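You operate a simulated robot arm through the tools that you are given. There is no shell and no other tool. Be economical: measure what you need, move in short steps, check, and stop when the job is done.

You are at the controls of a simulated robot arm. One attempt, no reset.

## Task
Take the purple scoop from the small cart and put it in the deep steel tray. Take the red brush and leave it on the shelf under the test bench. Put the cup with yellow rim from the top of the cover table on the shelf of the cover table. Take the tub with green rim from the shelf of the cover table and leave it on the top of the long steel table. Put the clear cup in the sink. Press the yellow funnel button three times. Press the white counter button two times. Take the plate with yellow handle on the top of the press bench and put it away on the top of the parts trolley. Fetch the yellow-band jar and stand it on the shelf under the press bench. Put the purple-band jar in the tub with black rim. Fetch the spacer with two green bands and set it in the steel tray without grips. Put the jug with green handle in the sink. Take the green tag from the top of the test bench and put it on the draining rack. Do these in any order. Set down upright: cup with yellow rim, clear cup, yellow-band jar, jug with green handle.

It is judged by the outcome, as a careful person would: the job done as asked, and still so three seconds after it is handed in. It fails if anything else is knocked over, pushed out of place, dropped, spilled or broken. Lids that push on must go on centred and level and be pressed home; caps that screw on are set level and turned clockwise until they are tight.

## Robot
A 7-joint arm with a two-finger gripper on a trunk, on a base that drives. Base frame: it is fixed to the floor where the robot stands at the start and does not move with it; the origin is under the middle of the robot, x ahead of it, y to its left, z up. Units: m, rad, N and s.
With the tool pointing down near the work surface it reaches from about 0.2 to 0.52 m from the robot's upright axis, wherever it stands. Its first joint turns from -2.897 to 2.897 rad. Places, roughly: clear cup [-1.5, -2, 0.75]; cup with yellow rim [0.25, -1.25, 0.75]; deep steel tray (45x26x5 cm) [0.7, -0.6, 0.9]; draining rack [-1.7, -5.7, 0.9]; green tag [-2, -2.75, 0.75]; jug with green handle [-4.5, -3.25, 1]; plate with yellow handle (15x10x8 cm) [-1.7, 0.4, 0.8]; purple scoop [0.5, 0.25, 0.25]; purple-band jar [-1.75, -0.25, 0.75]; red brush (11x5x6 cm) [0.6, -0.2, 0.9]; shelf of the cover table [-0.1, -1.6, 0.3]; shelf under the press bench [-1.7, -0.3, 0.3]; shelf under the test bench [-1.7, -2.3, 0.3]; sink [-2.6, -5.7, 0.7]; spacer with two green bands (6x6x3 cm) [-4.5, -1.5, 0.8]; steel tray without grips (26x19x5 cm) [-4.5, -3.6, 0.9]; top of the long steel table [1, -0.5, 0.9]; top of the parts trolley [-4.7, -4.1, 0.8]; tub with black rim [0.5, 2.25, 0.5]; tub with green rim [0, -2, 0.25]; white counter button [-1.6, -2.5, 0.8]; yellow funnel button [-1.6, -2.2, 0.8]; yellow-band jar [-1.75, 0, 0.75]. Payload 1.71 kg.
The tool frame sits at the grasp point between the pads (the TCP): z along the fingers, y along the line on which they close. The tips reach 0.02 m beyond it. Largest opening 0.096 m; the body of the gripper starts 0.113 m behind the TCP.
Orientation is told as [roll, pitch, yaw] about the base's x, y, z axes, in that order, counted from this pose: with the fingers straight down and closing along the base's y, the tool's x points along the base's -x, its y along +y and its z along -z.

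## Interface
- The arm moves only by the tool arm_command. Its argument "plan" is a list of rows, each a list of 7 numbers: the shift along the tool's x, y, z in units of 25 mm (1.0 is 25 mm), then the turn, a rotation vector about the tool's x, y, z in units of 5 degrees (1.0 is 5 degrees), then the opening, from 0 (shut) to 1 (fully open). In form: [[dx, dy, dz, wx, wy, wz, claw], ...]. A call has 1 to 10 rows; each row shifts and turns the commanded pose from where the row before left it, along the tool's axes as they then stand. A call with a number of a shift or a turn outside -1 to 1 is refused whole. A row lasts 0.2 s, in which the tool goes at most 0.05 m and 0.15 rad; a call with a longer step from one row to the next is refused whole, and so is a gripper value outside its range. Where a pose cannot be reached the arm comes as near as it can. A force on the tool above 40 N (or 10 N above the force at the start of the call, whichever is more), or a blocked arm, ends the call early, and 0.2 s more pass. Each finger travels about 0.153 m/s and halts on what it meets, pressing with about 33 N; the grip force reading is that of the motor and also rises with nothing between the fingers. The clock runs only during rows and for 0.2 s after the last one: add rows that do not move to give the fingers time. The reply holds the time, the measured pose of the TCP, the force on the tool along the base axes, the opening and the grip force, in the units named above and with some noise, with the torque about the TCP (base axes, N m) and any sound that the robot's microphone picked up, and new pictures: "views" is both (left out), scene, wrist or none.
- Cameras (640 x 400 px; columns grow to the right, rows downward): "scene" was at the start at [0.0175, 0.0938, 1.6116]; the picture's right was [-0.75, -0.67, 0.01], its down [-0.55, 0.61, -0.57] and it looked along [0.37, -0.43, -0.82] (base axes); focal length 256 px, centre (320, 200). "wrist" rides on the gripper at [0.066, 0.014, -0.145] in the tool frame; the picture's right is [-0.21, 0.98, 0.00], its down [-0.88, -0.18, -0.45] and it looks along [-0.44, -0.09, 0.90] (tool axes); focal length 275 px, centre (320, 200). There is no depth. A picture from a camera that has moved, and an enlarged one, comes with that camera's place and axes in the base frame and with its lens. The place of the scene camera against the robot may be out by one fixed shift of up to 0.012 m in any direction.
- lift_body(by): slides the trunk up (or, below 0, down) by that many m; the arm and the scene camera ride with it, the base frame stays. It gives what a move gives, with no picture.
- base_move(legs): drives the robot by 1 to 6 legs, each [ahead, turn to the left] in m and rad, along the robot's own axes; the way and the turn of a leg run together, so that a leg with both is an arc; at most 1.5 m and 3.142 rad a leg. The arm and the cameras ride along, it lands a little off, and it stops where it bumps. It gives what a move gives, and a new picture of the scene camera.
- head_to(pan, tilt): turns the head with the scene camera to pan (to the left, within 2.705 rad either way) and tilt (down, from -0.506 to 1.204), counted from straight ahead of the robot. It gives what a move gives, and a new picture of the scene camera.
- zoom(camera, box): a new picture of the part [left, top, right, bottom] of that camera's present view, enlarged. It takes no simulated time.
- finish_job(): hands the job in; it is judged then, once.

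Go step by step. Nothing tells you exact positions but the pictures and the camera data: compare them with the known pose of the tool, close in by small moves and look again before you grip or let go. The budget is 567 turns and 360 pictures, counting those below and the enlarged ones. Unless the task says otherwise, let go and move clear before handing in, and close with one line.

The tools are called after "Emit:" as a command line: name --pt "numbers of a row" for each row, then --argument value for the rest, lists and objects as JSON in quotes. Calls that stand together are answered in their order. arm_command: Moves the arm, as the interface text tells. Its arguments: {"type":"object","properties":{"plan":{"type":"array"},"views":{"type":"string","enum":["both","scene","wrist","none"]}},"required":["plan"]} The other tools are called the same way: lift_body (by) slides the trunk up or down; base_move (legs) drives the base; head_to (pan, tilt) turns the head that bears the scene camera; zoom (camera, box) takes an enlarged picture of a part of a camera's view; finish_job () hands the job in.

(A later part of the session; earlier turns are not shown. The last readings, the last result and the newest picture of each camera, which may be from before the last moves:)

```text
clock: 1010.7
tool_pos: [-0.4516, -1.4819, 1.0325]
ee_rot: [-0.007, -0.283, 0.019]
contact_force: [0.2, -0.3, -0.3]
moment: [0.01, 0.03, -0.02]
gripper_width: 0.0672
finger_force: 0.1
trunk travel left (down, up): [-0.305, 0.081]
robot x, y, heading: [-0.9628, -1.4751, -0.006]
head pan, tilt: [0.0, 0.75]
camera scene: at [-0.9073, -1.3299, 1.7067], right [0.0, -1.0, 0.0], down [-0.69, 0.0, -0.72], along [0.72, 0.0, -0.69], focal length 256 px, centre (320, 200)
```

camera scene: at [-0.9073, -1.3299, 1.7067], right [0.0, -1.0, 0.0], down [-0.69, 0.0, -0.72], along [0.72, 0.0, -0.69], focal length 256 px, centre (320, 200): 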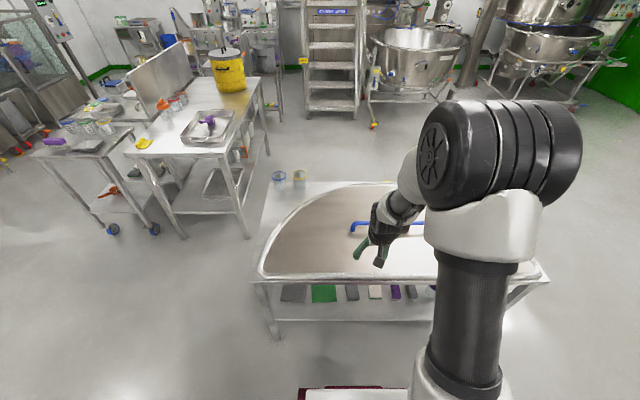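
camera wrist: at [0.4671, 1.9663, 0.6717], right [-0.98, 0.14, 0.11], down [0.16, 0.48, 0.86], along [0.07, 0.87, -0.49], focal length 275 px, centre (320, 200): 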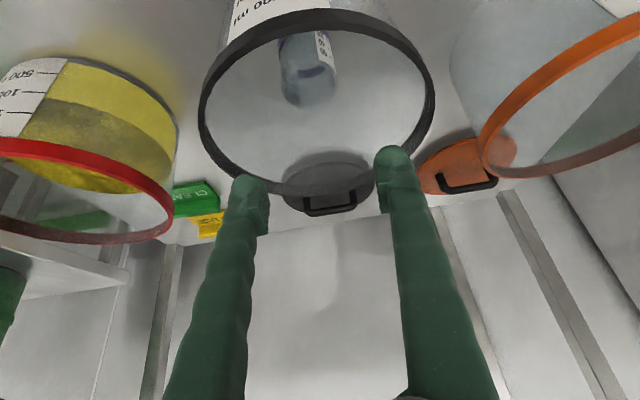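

Emit:
base_move --legs '[[0, -1.571], [1.45, 0], [0, 1.571], [0.95, 0], [0, 1.571]]'

Emit:
head_to --pan 0.1 --tilt 0.65

```text
clock: 1037.0
tool_pos: [-0.0233, -2.4451, 1.0322]
ee_rot: [-0.01, -0.282, 1.564]
contact_force: [-0.2, -0.2, 0.4]
moment: [0.01, 0.03, -0.02]
gripper_width: 0.0672
finger_force: 0.1
trunk travel left (down, up): [-0.305, 0.081]
robot x, y, heading: [-0.0351, -2.9527, 1.55]
head pan, tilt: [0.0, 0.75]
camera scene: at [-0.1844, -2.9069, 1.7066], right [1.0, -0.03, 0.0], down [-0.02, -0.69, -0.72], along [0.02, 0.72, -0.69], focal length 256 px, centre (320, 200)
```

scene: 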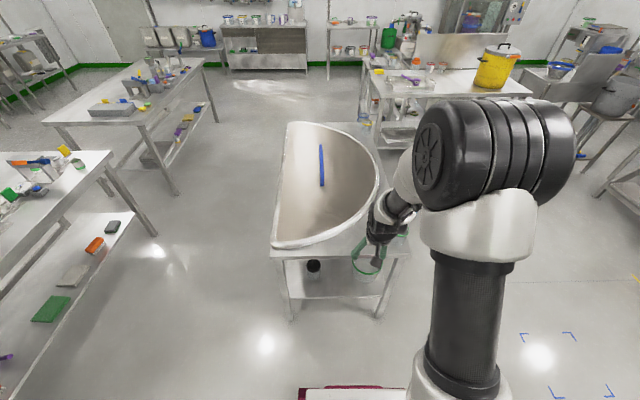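

```text
clock: 1037.7
tool_pos: [-0.0236, -2.462, 1.0407]
ee_rot: [-0.008, -0.299, 1.565]
contact_force: [0.0, 0.0, -0.3]
moment: [0.04, -0.04, -0.04]
gripper_width: 0.0674
finger_force: 0.0
trunk travel left (down, up): [-0.305, 0.081]
robot x, y, heading: [-0.0314, -2.9538, 1.543]
head pan, tilt: [0.099, 0.649]
camera scene: at [-0.193, -2.9044, 1.7152], right [1.0, 0.07, 0.0], down [0.04, -0.62, -0.79], along [-0.06, 0.78, -0.62], focal length 256 px, centre (320, 200)
```

scene: 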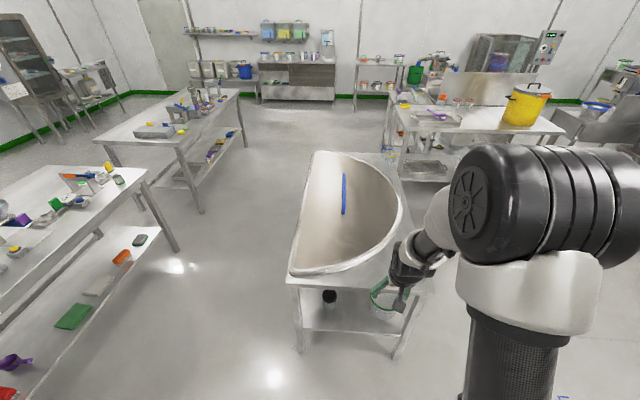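

The green-rim tub is on the shelf near this end, at ≈(0.11, −2.07). I'll lower the trunk and arm for a closer view.

Emit:
lift_body --by -0.3

Emit:
arm_command --pt "0.6 0 1 0 -0.8 0 0.9" --pt "0.6 0 1 0 -0.8 0 0.9" --pt "0.6 0 1 0 -0.8 0 0.9" --pt "0.6 0 1 0 -0.8 0 0.9" --pt "0.6 0 0.8 0 -0.8 0 0.9" --pt "0.6 0 0.6 0 -0.8 0 0.9" --views "wrist"

```text
clock: 1040.7
tool_pos: [-0.0238, -2.461, 0.7404]
ee_rot: [-0.009, -0.3, 1.563]
contact_force: [-0.1, -0.7, 0.2]
moment: [0.01, 0.03, 0.01]
gripper_width: 0.0671
finger_force: 0.0
trunk travel left (down, up): [-0.005, 0.381]
robot x, y, heading: [-0.0359, -2.9545, 1.544]
head pan, tilt: [0.099, 0.649]
```

```text
clock: 1042.1
tool_pos: [-0.0232, -2.481, 0.5791]
ee_rot: [-0.009, -0.718, 1.569]
contact_force: [-0.2, 0.8, 0.1]
moment: [-0.03, 0.03, 0.02]
gripper_width: 0.0863
finger_force: 0.0
trunk travel left (down, up): [-0.005, 0.381]
robot x, y, heading: [-0.033, -2.9532, 1.543]
head pan, tilt: [0.099, 0.649]
camera wrist: at [-0.0382, -2.6268, 0.645], right [-0.98, 0.16, 0.13], down [0.18, 0.37, 0.91], along [0.1, 0.92, -0.39], focal length 275 px, centre (320, 200)
```

wrist: 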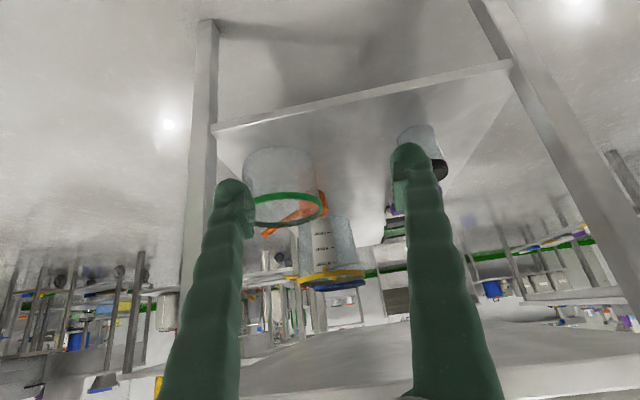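

The green-rim tub: center ≈(0.09, −2.13), rim z≈0.44, ~15 cm across. I'll grip its left wall with one finger inside.

Emit:
base_move --legs '[[0.2, 0.02]]'

Emit:
arm_command --pt "0.3 -0.7 0.5 0 0 0 0.6" --pt "0.3 -0.7 0.5 0 0 0 0.6" --pt "0.2 -0.2 0.5 0 0 0 0.6" --views "wrist"

```text
clock: 1043.7
tool_pos: [-0.0298, -2.2795, 0.5792]
ee_rot: [-0.01, -0.717, 1.59]
contact_force: [-1.0, 0.4, 0.8]
moment: [0.0, -0.02, 0.03]
gripper_width: 0.0864
finger_force: 0.0
trunk travel left (down, up): [-0.005, 0.381]
robot x, y, heading: [-0.0313, -2.755, 1.567]
head pan, tilt: [0.099, 0.649]
camera scene: at [-0.1907, -2.7112, 1.4158], right [1.0, 0.1, 0.0], down [0.06, -0.62, -0.79], along [-0.08, 0.78, -0.62], focal length 256 px, centre (320, 200)
```

scene: 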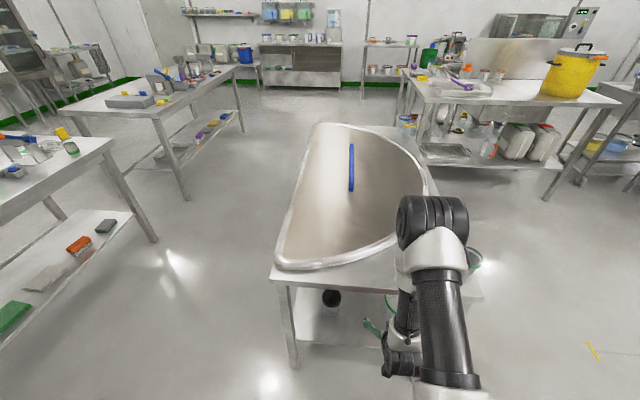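

```text
clock: 1044.5
tool_pos: [0.0103, -2.2785, 0.5463]
ee_rot: [-0.011, -0.732, 1.591]
contact_force: [-0.2, -0.8, -0.2]
moment: [-0.01, 0.0, 0.01]
gripper_width: 0.0576
finger_force: 0.1
trunk travel left (down, up): [-0.005, 0.381]
robot x, y, heading: [-0.0282, -2.7549, 1.564]
head pan, tilt: [0.099, 0.649]
camera wrist: at [-0.0017, -2.4251, 0.6094], right [-0.98, 0.14, 0.13], down [0.17, 0.36, 0.92], along [0.08, 0.92, -0.37], focal length 275 px, centre (320, 200)
```

wrist: 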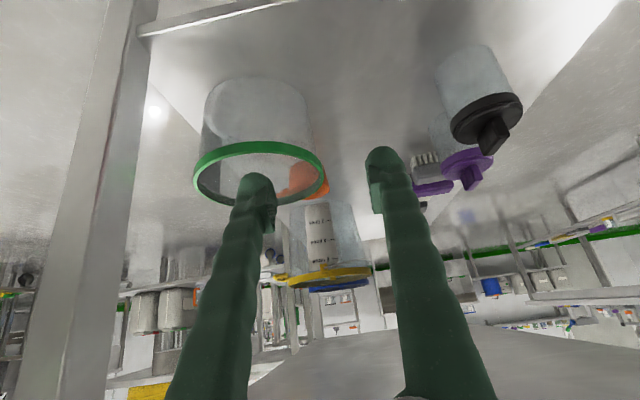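

Emit:
arm_command --pt "-0.9 -0.06 1 0 0 0 0.6" --pt "-0.9 -0.06 1 0 0 0 0.6" --pt "-0.9 -0.06 1 0 0 0 0.6" --pt "-0.9 -0.06 1 0 0 0 0.6" --pt "-0.9 -0.06 1 0 0 0 0.6" --views "wrist"

```text
clock: 1045.9
tool_pos: [0.0154, -2.1429, 0.5163]
ee_rot: [-0.005, -0.688, 1.583]
contact_force: [0.0, 1.9, -0.1]
moment: [-0.24, 0.05, 0.01]
gripper_width: 0.0575
finger_force: 0.1
trunk travel left (down, up): [-0.005, 0.381]
robot x, y, heading: [-0.032, -2.758, 1.568]
head pan, tilt: [0.099, 0.649]
stopped in row 5: the arm was blocked; the commanded pose is now the measured one
camera wrist: at [0.0032, -2.2869, 0.5859], right [-0.98, 0.15, 0.13], down [0.18, 0.4, 0.9], along [0.08, 0.91, -0.41], focal length 275 px, centre (320, 200)
```

wrist: 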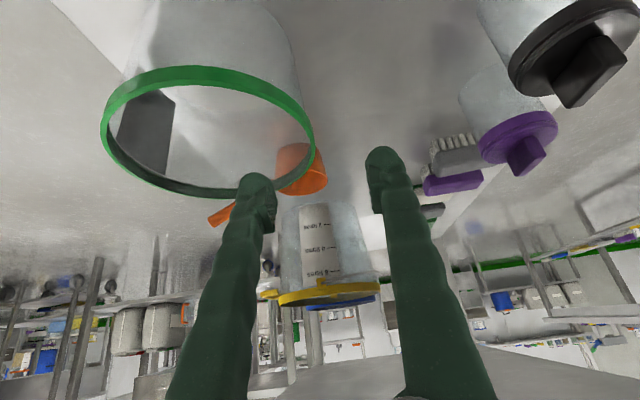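

Emit:
arm_command --pt "0 0 -1 0 0 0 0.6" --pt "0 0 -1 0 0 0 0.6" --pt "0.3 0 0 0 -1 0 0.6" --pt "0.6 0 0 0 -1 0 0.6" --pt "0.8 0 0 0 -1 0 0.6" --pt "0.9 0 0 0 0 0 0.6" --views "wrist"

```text
clock: 1047.3
tool_pos: [0.0162, -2.2079, 0.503]
ee_rot: [-0.006, -0.951, 1.588]
contact_force: [0.1, -0.8, -0.1]
moment: [0.0, 0.02, 0.0]
gripper_width: 0.0576
finger_force: 0.1
trunk travel left (down, up): [-0.005, 0.381]
robot x, y, heading: [-0.0318, -2.7563, 1.566]
head pan, tilt: [0.099, 0.649]
camera wrist: at [0.0041, -2.3649, 0.533], right [-0.98, 0.11, 0.16], down [0.18, 0.15, 0.97], along [0.08, 0.98, -0.17], focal length 275 px, centre (320, 200)
```

wrist: 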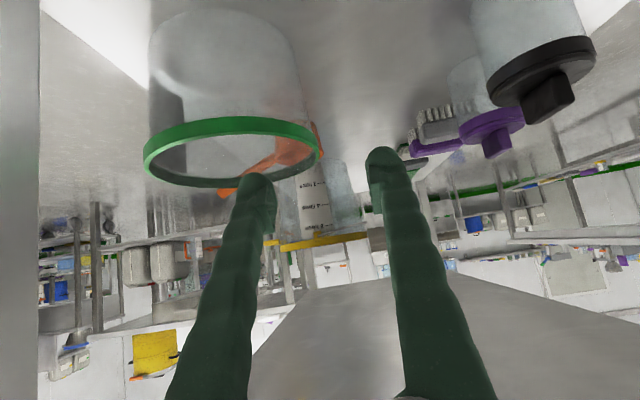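

Emit:
arm_command --pt "-0.39 -0.03 0.89 0 0 0 0.6" --pt "-0.39 -0.03 0.89 0 0 0 0.6" --pt "-0.39 -0.03 0.89 0 0 0 0.6" --pt "-0.39 -0.03 0.89 0 0 0 0.6" --views "wrist"

```text
clock: 1048.3
tool_pos: [0.0182, -2.1125, 0.4814]
ee_rot: [-0.007, -0.95, 1.587]
contact_force: [-0.4, 0.3, -0.1]
moment: [-0.01, -0.02, -0.02]
gripper_width: 0.0575
finger_force: 0.0
trunk travel left (down, up): [-0.005, 0.381]
robot x, y, heading: [-0.0286, -2.7631, 1.564]
head pan, tilt: [0.099, 0.649]
camera wrist: at [0.0058, -2.2697, 0.5126], right [-0.98, 0.11, 0.16], down [0.18, 0.15, 0.97], along [0.08, 0.98, -0.17], focal length 275 px, centre (320, 200)
```

wrist: 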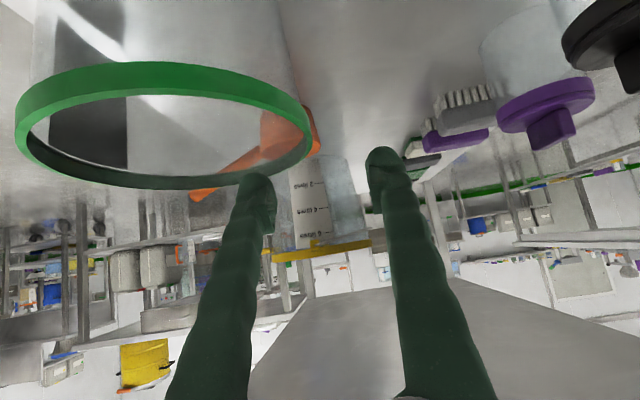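

Emit:
arm_command --pt "0.69 0 0.49 0 0 0 0.6" --pt "0.69 0 0.49 0 0 0 0.6" --views "wrist"

```text
clock: 1048.9
tool_pos: [0.018, -2.1122, 0.4403]
ee_rot: [-0.007, -0.951, 1.586]
contact_force: [0.1, -0.3, -1.2]
moment: [0.01, 0.03, 0.02]
gripper_width: 0.0576
finger_force: 0.2
trunk travel left (down, up): [-0.005, 0.381]
robot x, y, heading: [-0.0297, -2.758, 1.569]
head pan, tilt: [0.099, 0.649]
camera wrist: at [0.0063, -2.2697, 0.4704], right [-0.98, 0.11, 0.16], down [0.18, 0.15, 0.97], along [0.08, 0.98, -0.17], focal length 275 px, centre (320, 200)
```

wrist: 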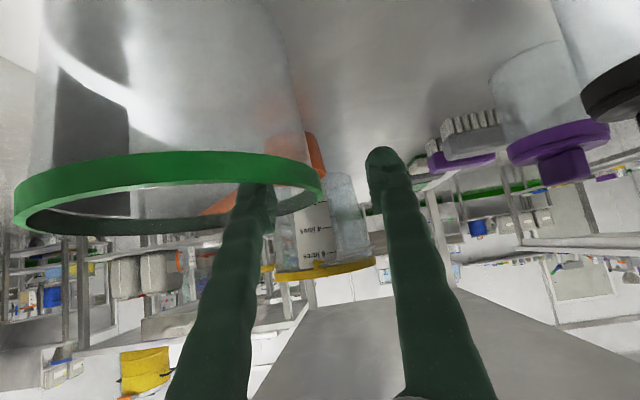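

Emit:
arm_command --pt "0.3 0 0.22 0 0 0 0.6" --pt "0 0 0 0 0 0 0.3" --pt "0 0 0 0 0 0 0" --pt "0 0 0 0 0 0 0" --views "none"

```text
clock: 1049.9
tool_pos: [0.0199, -2.1132, 0.4317]
ee_rot: [-0.005, -0.951, 1.588]
contact_force: [-0.8, -0.7, 5.3]
moment: [-0.31, -0.08, -0.04]
gripper_width: 0.0061
finger_force: 32.4
trunk travel left (down, up): [-0.005, 0.381]
robot x, y, heading: [-0.0295, -2.7564, 1.57]
head pan, tilt: [0.099, 0.649]
```

Emit:
arm_command --pt "-0.4 0 -0.29 0 0 0 0" --pt "-0.8 0 -0.58 0 0 0 0" --pt "0 0 0 0 0 0 0" --views "wrist"

```text
clock: 1050.7
tool_pos: [0.0187, -2.1146, 0.468]
ee_rot: [-0.006, -0.949, 1.586]
contact_force: [-0.4, 1.1, -0.4]
moment: [-0.01, 0.11, 0.01]
gripper_width: 0.006
finger_force: 32.1
trunk travel left (down, up): [-0.005, 0.381]
robot x, y, heading: [-0.0298, -2.7562, 1.57]
head pan, tilt: [0.099, 0.649]
camera wrist: at [0.0069, -2.2703, 0.4986], right [-0.98, 0.11, 0.16], down [0.18, 0.15, 0.97], along [0.08, 0.98, -0.17], focal length 275 px, centre (320, 200)
```

wrist: 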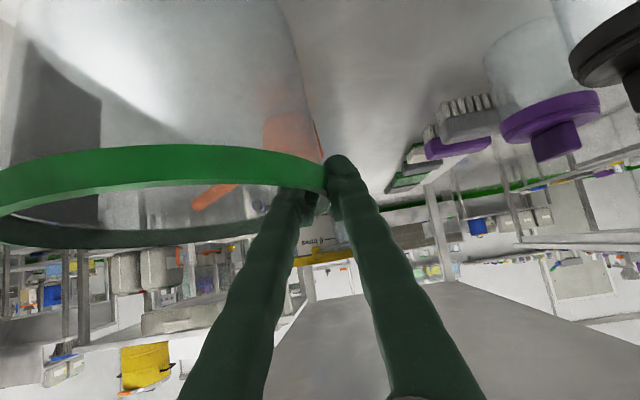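

The tub is held. I'll shift it left to clear the table leg and back out.

Emit:
arm_command --pt "-0.2 0.8 -0.15 0 0 0 0" --pt "-0.2 0.8 -0.15 0 0 0 0" --pt "-0.2 0.8 -0.15 0 0 0 0" --views "none"

Emit:
base_move --legs '[[-0.42, 0]]'

Emit:
lift_body --by 0.36

```text
clock: 1051.5
tool_pos: [-0.042, -2.1149, 0.4877]
ee_rot: [-0.007, -0.951, 1.587]
contact_force: [0.3, 0.4, -1.7]
moment: [0.01, 0.13, 0.0]
gripper_width: 0.0059
finger_force: 32.2
trunk travel left (down, up): [-0.005, 0.381]
robot x, y, heading: [-0.0315, -2.7601, 1.567]
head pan, tilt: [0.099, 0.649]
```

```text
clock: 1054.2
tool_pos: [-0.0425, -2.5339, 0.4864]
ee_rot: [-0.008, -0.951, 1.583]
contact_force: [-0.7, 0.5, -1.6]
moment: [-0.01, 0.12, 0.01]
gripper_width: 0.0059
finger_force: 32.9
trunk travel left (down, up): [-0.005, 0.381]
robot x, y, heading: [-0.0324, -3.1736, 1.565]
head pan, tilt: [0.099, 0.649]
camera scene: at [-0.193, -3.1304, 1.4158], right [1.0, 0.09, 0.0], down [0.05, -0.62, -0.79], along [-0.07, 0.78, -0.62], focal length 256 px, centre (320, 200)
```

scene: 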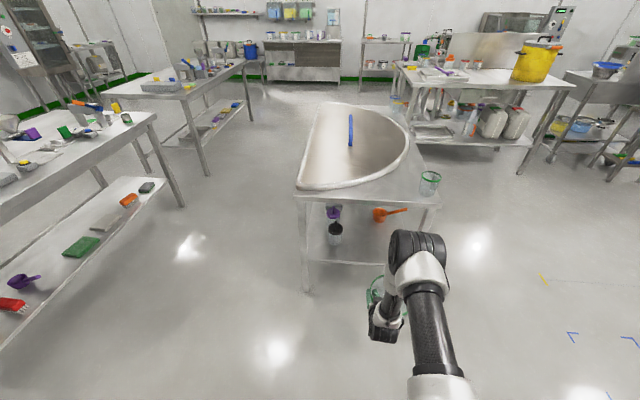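

```text
clock: 1057.7
tool_pos: [-0.0412, -2.5413, 0.8565]
ee_rot: [-0.008, -0.964, 1.583]
contact_force: [0.9, 0.5, -1.4]
moment: [-0.01, 0.1, 0.0]
gripper_width: 0.0058
finger_force: 31.9
trunk travel left (down, up): [-0.365, 0.021]
robot x, y, heading: [-0.0327, -3.1755, 1.564]
head pan, tilt: [0.099, 0.649]
```

Emit:
arm_command --pt "-0.82 0 -0.57 0 0 0 0" --pt "-0.82 0 -0.57 0 0 0 0" --pt "-0.82 0 -0.57 0 0 0 0" --pt "-0.82 0 -0.57 0 0 0 0" --pt "-0.82 0 -0.57 0 0 0 0" --pt "-0.82 0 -0.57 0 0 0 0" --pt "-0.82 0 -0.57 0 0 0 0" --pt "-0.82 0 -0.57 0 0 0 0" --views "none"

Emit:
base_move --legs '[[0, -1.571], [1.0, 0], [0, 1.571], [1.45, 0]]'

Emit:
head_to --pan 0.1 --tilt 0.7

```text
clock: 1059.5
tool_pos: [-0.0423, -2.5415, 1.0564]
ee_rot: [-0.007, -0.965, 1.584]
contact_force: [-0.1, 0.3, -1.6]
moment: [-0.02, 0.11, -0.01]
gripper_width: 0.0061
finger_force: 32.5
trunk travel left (down, up): [-0.365, 0.021]
robot x, y, heading: [-0.0366, -3.1762, 1.567]
head pan, tilt: [0.099, 0.649]
```

```text
clock: 1081.5
tool_pos: [0.9344, -1.0903, 1.057]
ee_rot: [-0.007, -0.966, 1.6]
contact_force: [0.7, -0.4, -1.4]
moment: [-0.01, 0.12, 0.02]
gripper_width: 0.0058
finger_force: 32.4
trunk travel left (down, up): [-0.365, 0.021]
robot x, y, heading: [0.9521, -1.7254, 1.579]
head pan, tilt: [0.099, 0.649]
camera scene: at [0.7925, -1.6774, 1.7757], right [0.99, 0.1, 0.0], down [0.06, -0.61, -0.79], along [-0.08, 0.78, -0.62], focal length 256 px, centre (320, 200)
```

scene: 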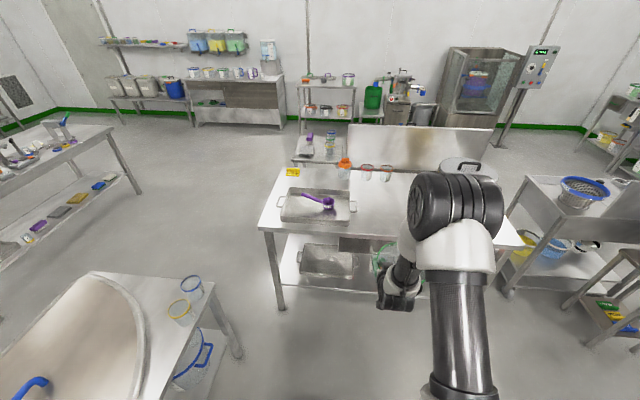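

```text
clock: 1082.1
tool_pos: [0.935, -1.1086, 1.0666]
ee_rot: [-0.009, -0.98, 1.598]
contact_force: [0.3, 0.2, -1.7]
moment: [-0.02, 0.1, 0.04]
gripper_width: 0.0058
finger_force: 32.3
trunk travel left (down, up): [-0.365, 0.021]
robot x, y, heading: [0.9523, -1.7272, 1.57]
head pan, tilt: [0.099, 0.7]
camera scene: at [0.7926, -1.6812, 1.7715], right [0.99, 0.1, 0.0], down [0.07, -0.65, -0.75], along [-0.08, 0.75, -0.66], focal length 256 px, centre (320, 200)
```

scene: 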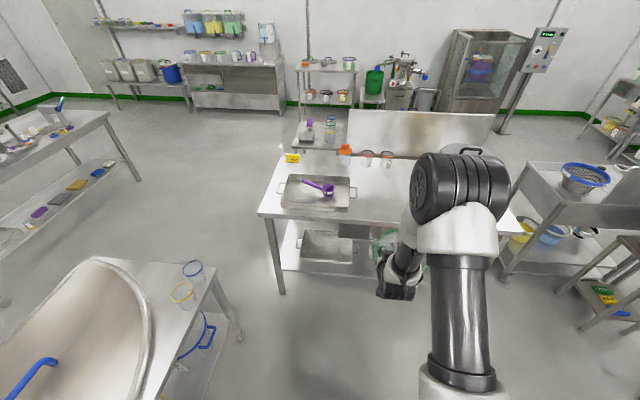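

The yellow-rim cup is visible on the near corner of the cover table. First I'll place the tub on the long table, to the right of the tray.

Emit:
arm_command --pt "0 -1 0 0 0 0 0" --pt "0 -1 0 0 0 0 0" --views "none"

Emit:
base_move --legs '[[0.49, 0]]'

Emit:
arm_command --pt "0.3 0 0.2 0 0 0 0" --pt "0.3 0 0.2 0 0 0 0" --views "wrist"

```text
clock: 1082.7
tool_pos: [0.9862, -1.1072, 1.0649]
ee_rot: [-0.008, -0.981, 1.598]
contact_force: [0.9, 0.0, -1.4]
moment: [0.0, 0.15, 0.04]
gripper_width: 0.0059
finger_force: 32.1
trunk travel left (down, up): [-0.365, 0.021]
robot x, y, heading: [0.9559, -1.7289, 1.57]
head pan, tilt: [0.099, 0.7]
```

```text
clock: 1085.8
tool_pos: [0.9801, -0.6146, 1.0663]
ee_rot: [-0.009, -0.98, 1.602]
contact_force: [-0.1, -0.5, -0.8]
moment: [-0.01, 0.13, 0.01]
gripper_width: 0.006
finger_force: 31.9
trunk travel left (down, up): [-0.365, 0.021]
robot x, y, heading: [0.9485, -1.2306, 1.581]
head pan, tilt: [0.099, 0.7]
camera scene: at [0.7898, -1.1872, 1.7714], right [0.99, 0.11, 0.0], down [0.07, -0.65, -0.75], along [-0.08, 0.75, -0.66], focal length 256 px, centre (320, 200)
```

scene: 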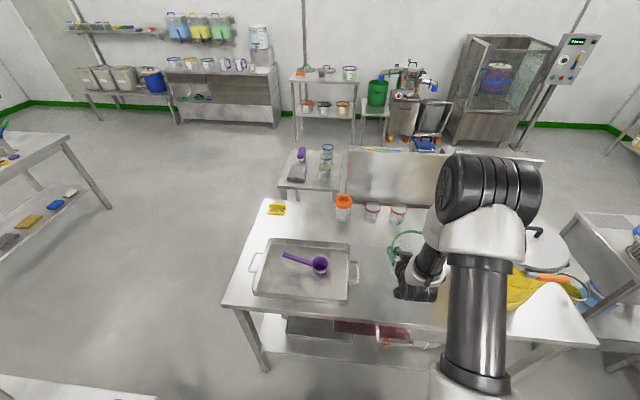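

```text
clock: 1086.4
tool_pos: [0.9796, -0.6319, 1.0588]
ee_rot: [-0.008, -0.996, 1.601]
contact_force: [0.0, -0.4, -1.6]
moment: [-0.02, 0.11, 0.01]
gripper_width: 0.0057
finger_force: 32.3
trunk travel left (down, up): [-0.365, 0.021]
robot x, y, heading: [0.9487, -1.2349, 1.583]
head pan, tilt: [0.099, 0.7]
camera wrist: at [0.9705, -0.7903, 1.0818], right [-0.98, 0.09, 0.17], down [0.18, 0.11, 0.98], along [0.07, 0.99, -0.12], focal length 275 px, centre (320, 200)
```

wrist: 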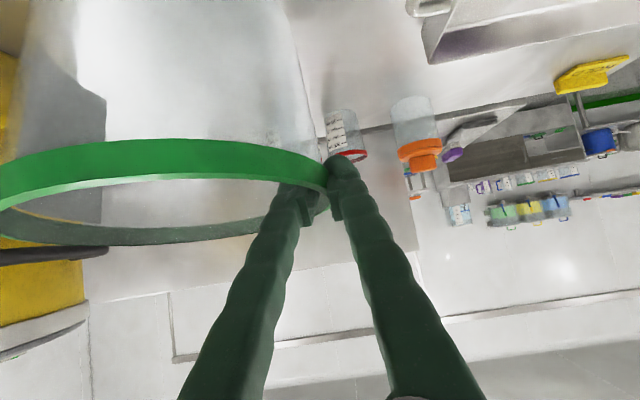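

Emit:
arm_command --pt "0.8 0 0.5 0 0.25 0 0" --pt "0.8 0 0.55 0 0.25 0 0" --pt "0.6 0 0.42 0 0 0 0" --pt "0 0 0 0 0 0 0" --views "wrist"

```text
clock: 1087.4
tool_pos: [0.9808, -0.6322, 0.9917]
ee_rot: [-0.008, -0.953, 1.602]
contact_force: [-0.1, 0.2, -2.1]
moment: [-0.03, 0.15, 0.0]
gripper_width: 0.0062
finger_force: 31.8
trunk travel left (down, up): [-0.365, 0.021]
robot x, y, heading: [0.9452, -1.2337, 1.577]
head pan, tilt: [0.099, 0.7]
camera wrist: at [0.9702, -0.7891, 1.0226], right [-0.98, 0.1, 0.16], down [0.18, 0.15, 0.97], along [0.07, 0.98, -0.16], focal length 275 px, centre (320, 200)
```

wrist: 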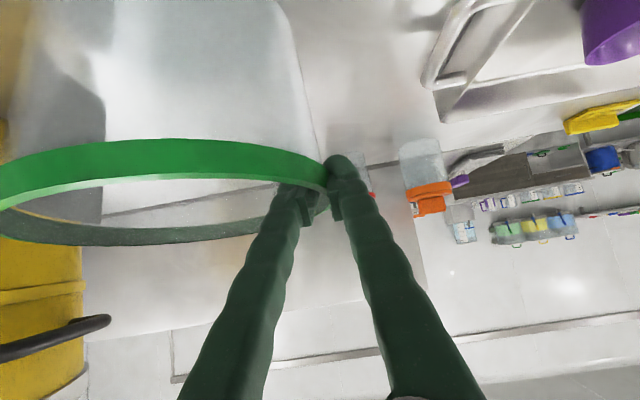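

Emit:
arm_command --pt "0.12 0 0.09 0 0 0 0" --pt "0.12 0 0.09 0 0 0 0" --pt "0.12 0 0.09 0 0 0 0" --pt "0 0 0 0 0 0 0" --views "none"

Emit:
arm_command --pt "0.12 0 0.09 0 0 0 0" --pt "0 0 0 0 0 0 0" --views "none"

```text
clock: 1088.4
tool_pos: [0.9782, -0.6303, 0.9843]
ee_rot: [-0.009, -0.96, 1.604]
contact_force: [-7.0, 3.2, 24.2]
moment: [-0.86, -0.03, -0.22]
gripper_width: 0.0061
finger_force: 32.2
trunk travel left (down, up): [-0.365, 0.021]
robot x, y, heading: [0.9463, -1.2348, 1.579]
head pan, tilt: [0.099, 0.7]
```

```text
clock: 1088.9
tool_pos: [0.9804, -0.6446, 0.9901]
ee_rot: [-0.007, -0.98, 1.605]
contact_force: [0.0, -0.7, -2.1]
moment: [-0.04, 0.14, 0.04]
gripper_width: 0.006
finger_force: 32.1
trunk travel left (down, up): [-0.365, 0.021]
robot x, y, heading: [0.9518, -1.2377, 1.575]
head pan, tilt: [0.099, 0.7]
stopped in row 2: the force on the tool passed its limit at 41 N (the readings are from after the stop); the commanded pose is now the measured one
```

Emit:
arm_command --pt "0.12 0 0.09 0 0.2 0 0" --pt "0 0 0 0 0 0 0.15" --pt "0 0 0 0 0 0 0.4" --pt "0 0 0 0 0 0 0.5" --pt "-0.5 0 -0.35 0 0 0 0.5" --pt "-0.8 0 -0.55 0 0 0 0.5" --pt "-0.8 0 -0.55 0 0 0 0.5" --pt "-0.8 0 -0.55 0 0 0 0.5" --views "wrist"

```text
clock: 1090.7
tool_pos: [0.979, -0.6422, 1.0751]
ee_rot: [-0.008, -0.963, 1.606]
contact_force: [-0.4, 0.2, 0.4]
moment: [0.0, -0.01, 0.0]
gripper_width: 0.048
finger_force: 0.0
trunk travel left (down, up): [-0.365, 0.021]
robot x, y, heading: [0.9505, -1.2317, 1.577]
head pan, tilt: [0.099, 0.7]
camera wrist: at [0.9692, -0.7998, 1.1046], right [-0.98, 0.09, 0.16], down [0.18, 0.14, 0.97], along [0.06, 0.99, -0.15], focal length 275 px, centre (320, 200)
```

wrist: 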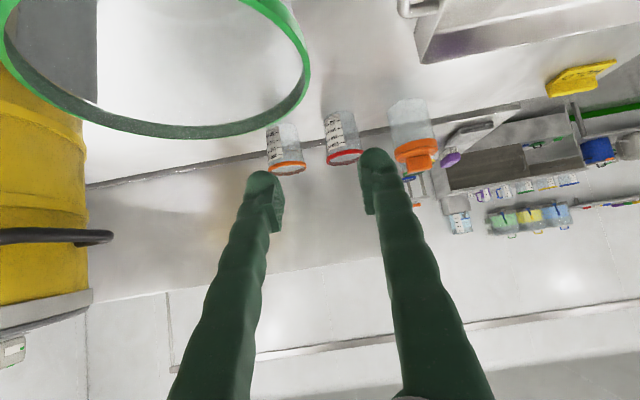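

The tub is on the long table. I'll turn toward the cover table's +x edge and approach the yellow-rim cup at ≈(0.22, −1.24).

Emit:
base_move --legs '[[-0.06, 0], [0, 1.571]]'

Emit:
arm_command --pt "0.5 0 0.5 0 0.9 0 0.85" --pt "0.5 0 0.5 0 0.9 0 0.85" --pt "0.5 0 0.5 0 0 0 0.85" --views "wrist"

```text
clock: 1096.2
tool_pos: [0.3583, -1.2688, 1.0753]
ee_rot: [-0.008, -0.962, -3.104]
contact_force: [0.6, -0.6, -0.2]
moment: [-0.01, 0.02, -0.01]
gripper_width: 0.0478
finger_force: 0.1
trunk travel left (down, up): [-0.365, 0.021]
robot x, y, heading: [0.9514, -1.285, -3.128]
head pan, tilt: [0.099, 0.7]
camera scene: at [0.9016, -1.4586, 1.7714], right [-0.11, 0.99, 0.0], down [0.65, 0.07, -0.75], along [-0.75, -0.09, -0.66], focal length 256 px, centre (320, 200)
```

scene: 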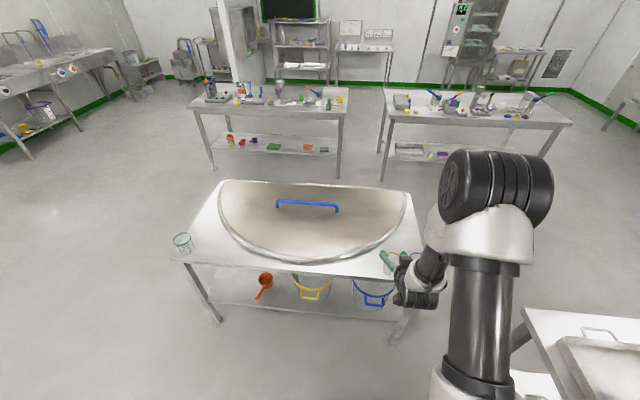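

```text
clock: 1097.0
tool_pos: [0.3681, -1.267, 1.0314]
ee_rot: [-0.009, -0.818, -3.105]
contact_force: [0.3, 0.1, -0.1]
moment: [0.01, 0.01, 0.01]
gripper_width: 0.0814
finger_force: 0.1
trunk travel left (down, up): [-0.365, 0.021]
robot x, y, heading: [0.9486, -1.287, -3.129]
head pan, tilt: [0.099, 0.7]
camera wrist: at [0.5191, -1.2779, 1.0818], right [-0.11, -0.98, 0.15], down [-0.28, 0.17, 0.94], along [-0.95, 0.06, -0.29], focal length 275 px, centre (320, 200)
```

wrist: 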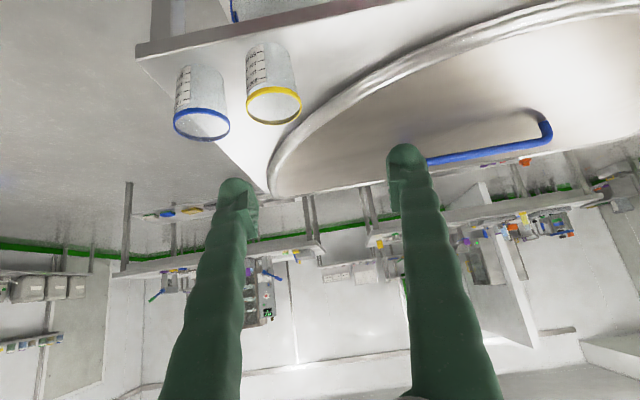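

Emit:
base_move --legs '[[0.12, 0]]'

Emit:
arm_command --pt "0.92 -0.33 0.32 0 0 0 0.9" --pt "0.92 -0.33 0.32 0 0 0 0.9" --pt "0.92 -0.33 0.32 0 0 0 0.9" --pt "0.92 -0.33 0.32 0 0 0 0.9" --pt "0.92 -0.33 0.32 0 0 0 0.9" --pt "0.92 -0.33 0.32 0 0 0 0.9" --views "wrist"

```text
clock: 1098.3
tool_pos: [0.2694, -1.2688, 1.043]
ee_rot: [-0.008, -0.838, -3.104]
contact_force: [-0.6, 0.3, -0.5]
moment: [-0.03, 0.05, 0.0]
gripper_width: 0.0819
finger_force: 0.0
trunk travel left (down, up): [-0.365, 0.021]
robot x, y, heading: [0.8332, -1.2891, -3.13]
head pan, tilt: [0.099, 0.7]
camera scene: at [0.8377, -1.4593, 1.7724], right [-0.11, 0.99, 0.0], down [0.63, 0.07, -0.78], along [-0.77, -0.09, -0.63], focal length 256 px, centre (320, 200)
```

scene: 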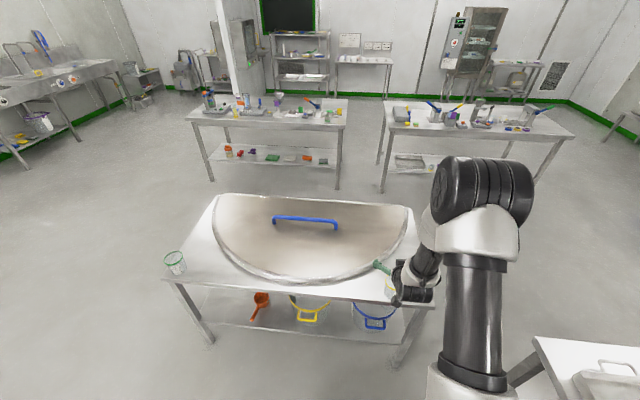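

```text
clock: 1099.7
tool_pos: [0.3079, -1.2176, 0.8996]
ee_rot: [-0.007, -0.821, -3.106]
contact_force: [0.0, -1.9, 0.7]
moment: [0.01, 0.07, -0.01]
gripper_width: 0.0866
finger_force: 0.1
trunk travel left (down, up): [-0.365, 0.021]
robot x, y, heading: [0.8288, -1.2863, -3.128]
head pan, tilt: [0.099, 0.7]
camera wrist: at [0.4601, -1.2274, 0.9501], right [-0.11, -0.98, 0.15], down [-0.28, 0.17, 0.95], along [-0.95, 0.07, -0.29], focal length 275 px, centre (320, 200)
```

wrist: 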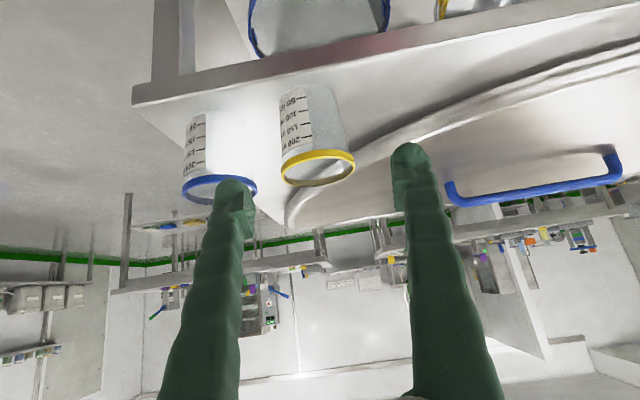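

Emit:
arm_command --pt "0 -0.05 1 0 0 0 0.95" --pt "0 -0.05 1 0 0 0 0.95" --pt "0 -0.05 1 0 0 0 0.95" --pt "0 0 0.6 0 0 0 0.95" --views "wrist"

```text
clock: 1100.7
tool_pos: [0.2434, -1.2161, 0.8388]
ee_rot: [-0.008, -0.822, -3.106]
contact_force: [-0.5, -0.7, 1.1]
moment: [-0.04, 0.03, 0.04]
gripper_width: 0.091
finger_force: 0.0
trunk travel left (down, up): [-0.365, 0.021]
robot x, y, heading: [0.831, -1.2899, -3.127]
head pan, tilt: [0.099, 0.7]
camera wrist: at [0.395, -1.2258, 0.8896], right [-0.11, -0.98, 0.15], down [-0.28, 0.17, 0.95], along [-0.95, 0.07, -0.29], focal length 275 px, centre (320, 200)
```

wrist: 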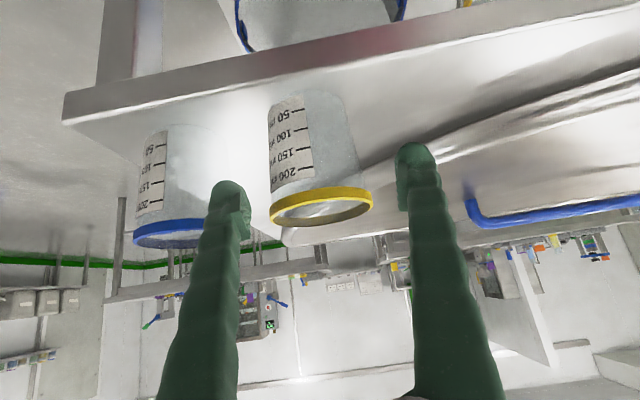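

Emit:
arm_command --pt "0.15 -0.1 1 0 0 0 0.95" --pt "0.15 0 1 0 0 0 0.95" --pt "0 0 0.4 0 0 0 0.95" --pt "0 0 0 0 0 0 0.7" --pt "0 0 0 0 0 0 0.5" --pt "0 0 0 0 0 0 0.5" --views "wrist"

```text
clock: 1102.1
tool_pos: [0.2047, -1.2144, 0.7922]
ee_rot: [-0.008, -0.821, -3.106]
contact_force: [0.8, -0.2, 0.1]
moment: [-0.03, 0.02, 0.01]
gripper_width: 0.0677
finger_force: 33.2
trunk travel left (down, up): [-0.365, 0.021]
robot x, y, heading: [0.8305, -1.2899, -3.127]
head pan, tilt: [0.099, 0.7]
camera wrist: at [0.3556, -1.2248, 0.8427], right [-0.11, -0.98, 0.15], down [-0.28, 0.17, 0.95], along [-0.95, 0.06, -0.29], focal length 275 px, centre (320, 200)
```

wrist: 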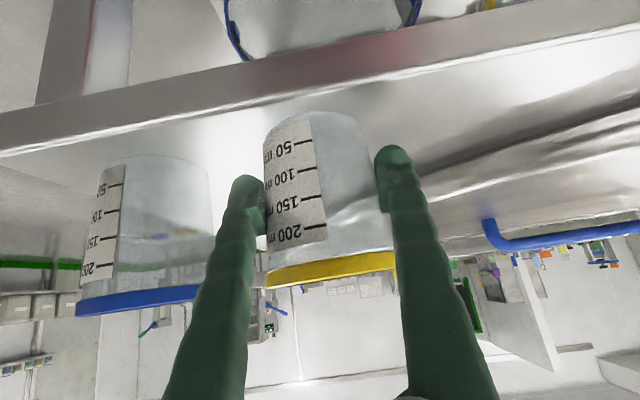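

Emit:
arm_command --pt "-0.37 0 -0.34 0 0 0 0.5" --pt "-0.73 0 -0.68 0 0 0 0.5" --pt "-0.73 0 -0.68 0 0 0 0.5" --pt "-0.73 0 -0.68 0 0 0 0.5" --pt "-0.73 0 -0.68 0 0 0 0.5" --pt "0 0 0 0 0 0 0.5" --views "wrist"

```text
clock: 1103.5
tool_pos: [0.2043, -1.2152, 0.9052]
ee_rot: [-0.008, -0.823, -3.107]
contact_force: [0.1, 0.2, -1.5]
moment: [0.02, -0.03, 0.02]
gripper_width: 0.0676
finger_force: 33.3
trunk travel left (down, up): [-0.365, 0.021]
robot x, y, heading: [0.8353, -1.2909, -3.13]
head pan, tilt: [0.099, 0.7]
camera wrist: at [0.3557, -1.2249, 0.9557], right [-0.11, -0.98, 0.15], down [-0.28, 0.17, 0.95], along [-0.95, 0.06, -0.29], focal length 275 px, centre (320, 200)
```

wrist: 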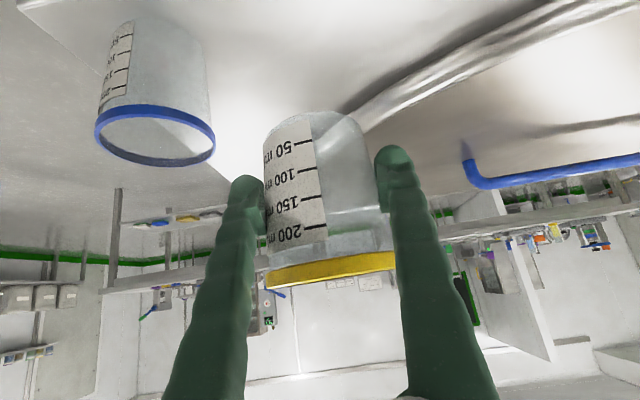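

The cup is held upright. I'll drive round to the south end to put it on the shelf where the tub was.

Emit:
base_move --legs '[[-0.12, 0], [0, 1.571], [1.4, 0], [0.4, 0], [0, -1.571], [0.88, 0]]'

Emit:
base_move --legs '[[0, -1.571]]'

Emit:
lift_body --by -0.36

Emit:
arm_command --pt "0 0 0 0 0 0 0.5" --views "wrist"

```text
clock: 1127.8
tool_pos: [-0.5521, -3.0187, 0.9053]
ee_rot: [-0.008, -0.821, -3.123]
contact_force: [0.2, 0.0, -0.5]
moment: [0.0, -0.04, 0.01]
gripper_width: 0.0662
finger_force: 33.2
trunk travel left (down, up): [-0.365, 0.021]
robot x, y, heading: [0.0722, -3.1037, 3.132]
head pan, tilt: [0.099, 0.7]
camera scene: at [0.0194, -3.2747, 1.7714], right [-0.09, 1.0, 0.0], down [0.65, 0.06, -0.75], along [-0.75, -0.07, -0.66], focal length 256 px, centre (320, 200)
```

scene: 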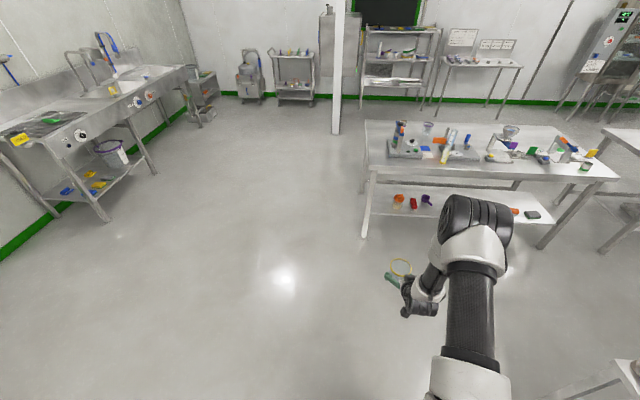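

```text
clock: 1132.8
tool_pos: [0.1595, -2.4938, 0.9154]
ee_rot: [-0.007, -0.839, 1.59]
contact_force: [-0.1, 1.0, -1.7]
moment: [0.01, -0.02, -0.01]
gripper_width: 0.0662
finger_force: 32.5
trunk travel left (down, up): [-0.365, 0.021]
robot x, y, heading: [0.0694, -3.1055, 1.561]
head pan, tilt: [0.099, 0.7]
camera scene: at [-0.0934, -3.0564, 1.7715], right [1.0, 0.09, 0.0], down [0.06, -0.65, -0.75], along [-0.07, 0.75, -0.66], focal length 256 px, centre (320, 200)
```

scene: 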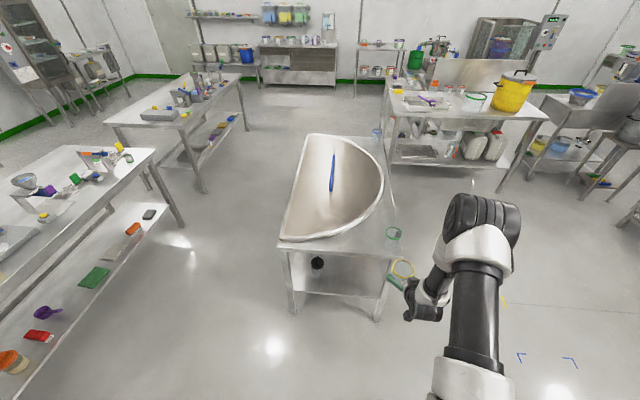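

```text
clock: 1136.3
tool_pos: [0.159, -2.5063, 0.565]
ee_rot: [-0.008, -0.853, 1.591]
contact_force: [0.1, 0.8, -0.4]
moment: [0.0, 0.01, -0.02]
gripper_width: 0.0657
finger_force: 32.3
trunk travel left (down, up): [-0.005, 0.381]
robot x, y, heading: [0.065, -3.1026, 1.565]
head pan, tilt: [0.099, 0.7]
```

```text
clock: 1136.7
tool_pos: [0.1576, -2.5084, 0.5644]
ee_rot: [-0.009, -0.855, 1.591]
contact_force: [0.2, 0.4, -1.1]
moment: [0.01, -0.01, -0.02]
gripper_width: 0.0656
finger_force: 32.9
trunk travel left (down, up): [-0.005, 0.381]
robot x, y, heading: [0.0682, -3.1052, 1.564]
head pan, tilt: [0.099, 0.7]
camera wrist: at [0.1465, -2.661, 0.6102], right [-0.98, 0.12, 0.15], down [0.18, 0.24, 0.95], along [0.08, 0.96, -0.26], focal length 275 px, centre (320, 200)
```

wrist: 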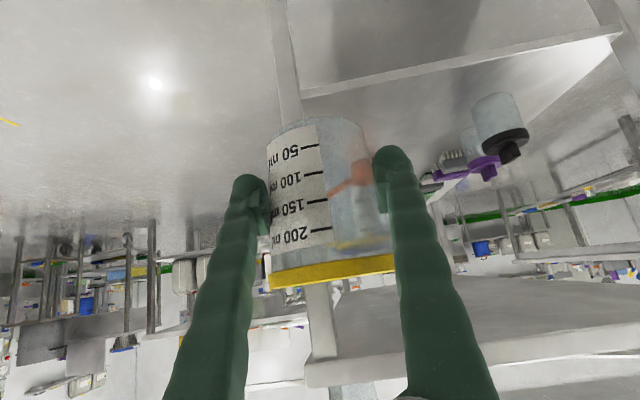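

Emit:
arm_command --pt "0.7 0.92 0.6 0 0.07 0 0.5" --pt "0.7 0.92 0.6 0 0.07 0 0.5" --pt "0.7 0.92 0.6 0 0.07 0 0.5" --pt "0.7 0.92 0.6 0 0.07 0 0.5" --pt "0.7 0.92 0.6 0 0.07 0 0.5" --views "none"

Emit:
base_move --legs '[[0.3, 0]]'

Emit:
arm_command --pt "0 0 0 0 0 0 0.5" --views "wrist"

```text
clock: 1137.9
tool_pos: [0.045, -2.5125, 0.4479]
ee_rot: [-0.01, -0.822, 1.591]
contact_force: [0.5, -0.7, -0.4]
moment: [0.04, -0.02, 0.02]
gripper_width: 0.0653
finger_force: 33.2
trunk travel left (down, up): [-0.005, 0.381]
robot x, y, heading: [0.067, -3.108, 1.561]
head pan, tilt: [0.099, 0.7]
```

```text
clock: 1140.1
tool_pos: [0.0485, -2.211, 0.4488]
ee_rot: [-0.008, -0.824, 1.587]
contact_force: [-0.5, 0.4, -0.1]
moment: [-0.01, 0.04, -0.02]
gripper_width: 0.0656
finger_force: 32.7
trunk travel left (down, up): [-0.005, 0.381]
robot x, y, heading: [0.0718, -2.804, 1.562]
head pan, tilt: [0.099, 0.7]
camera scene: at [-0.0912, -2.7614, 1.4115], right [1.0, 0.09, 0.0], down [0.06, -0.65, -0.75], along [-0.07, 0.75, -0.66], focal length 256 px, centre (320, 200)
```

scene: 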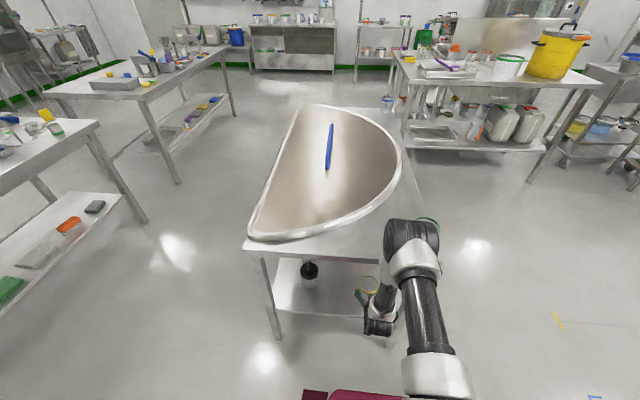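

```text
clock: 1140.5
tool_pos: [0.0475, -2.2186, 0.4586]
ee_rot: [-0.01, -0.836, 1.587]
contact_force: [-1.9, -0.4, 0.6]
moment: [0.01, 0.02, 0.02]
gripper_width: 0.0651
finger_force: 32.9
trunk travel left (down, up): [-0.005, 0.381]
robot x, y, heading: [0.0693, -2.8048, 1.56]
head pan, tilt: [0.099, 0.7]
camera wrist: at [0.0361, -2.3702, 0.5057], right [-0.98, 0.13, 0.15], down [0.18, 0.26, 0.95], along [0.08, 0.96, -0.28], focal length 275 px, centre (320, 200)
```

wrist: 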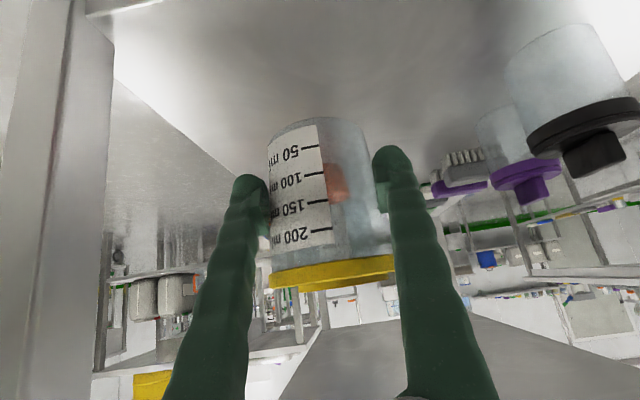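

Emit:
arm_command --pt "0.15 0 1 0 0.05 0 0.5" --pt "0.15 0 1 0 0.05 0 0.5" --pt "0.15 0 1 0 0.05 0 0.5" --pt "0 0 0 0 0 0 0.5" --views "wrist"

```text
clock: 1141.5
tool_pos: [0.048, -2.168, 0.3987]
ee_rot: [-0.009, -0.825, 1.587]
contact_force: [-0.3, -0.2, -0.9]
moment: [0.02, 0.0, 0.01]
gripper_width: 0.0653
finger_force: 33.6
trunk travel left (down, up): [-0.005, 0.381]
robot x, y, heading: [0.0679, -2.8022, 1.563]
head pan, tilt: [0.099, 0.7]
camera wrist: at [0.0358, -2.3207, 0.4487], right [-0.98, 0.13, 0.15], down [0.18, 0.27, 0.95], along [0.08, 0.95, -0.29], focal length 275 px, centre (320, 200)
```

wrist: 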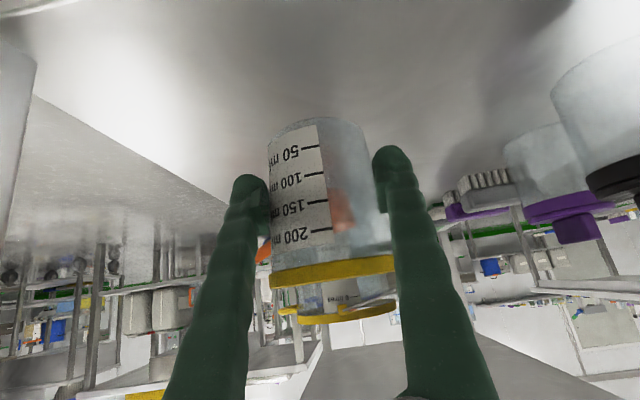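

Emit:
arm_command --pt "0.15 0 0.14 0 0 0 0.5" --pt "0.15 0 0.14 0 0 0 0.5" --pt "0.15 0 0.14 0 0 0 0.5" --pt "0 0 0 0 0 0 0.5" --views "wrist"

```text
clock: 1142.5
tool_pos: [0.0489, -2.1704, 0.3829]
ee_rot: [-0.009, -0.823, 1.587]
contact_force: [-0.7, -0.2, -1.0]
moment: [0.0, -0.01, -0.02]
gripper_width: 0.0656
finger_force: 33.0
trunk travel left (down, up): [-0.005, 0.381]
robot x, y, heading: [0.0684, -2.804, 1.56]
head pan, tilt: [0.099, 0.7]
camera wrist: at [0.0361, -2.3215, 0.4331], right [-0.98, 0.13, 0.15], down [0.18, 0.27, 0.95], along [0.08, 0.95, -0.29], focal length 275 px, centre (320, 200)
```

wrist: 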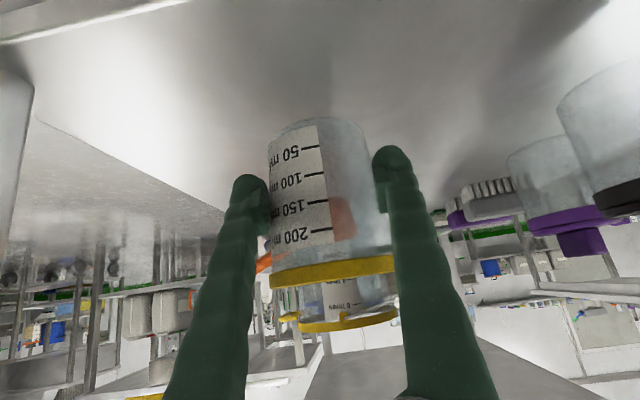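

Emit:
arm_command --pt "0.1 0 0.09 0 0 0 0.5" --pt "0.1 0 0.09 0 0 0 0.5" --pt "0.1 0 0.09 0 0 0 0.5" --pt "0 0 0 0 0 0 0.5" --views "none"

```text
clock: 1143.5
tool_pos: [0.0489, -2.1703, 0.3726]
ee_rot: [-0.01, -0.827, 1.585]
contact_force: [0.1, 0.0, -1.3]
moment: [0.02, 0.02, -0.03]
gripper_width: 0.0651
finger_force: 33.3
trunk travel left (down, up): [-0.005, 0.381]
robot x, y, heading: [0.0688, -2.8076, 1.56]
head pan, tilt: [0.099, 0.7]
```

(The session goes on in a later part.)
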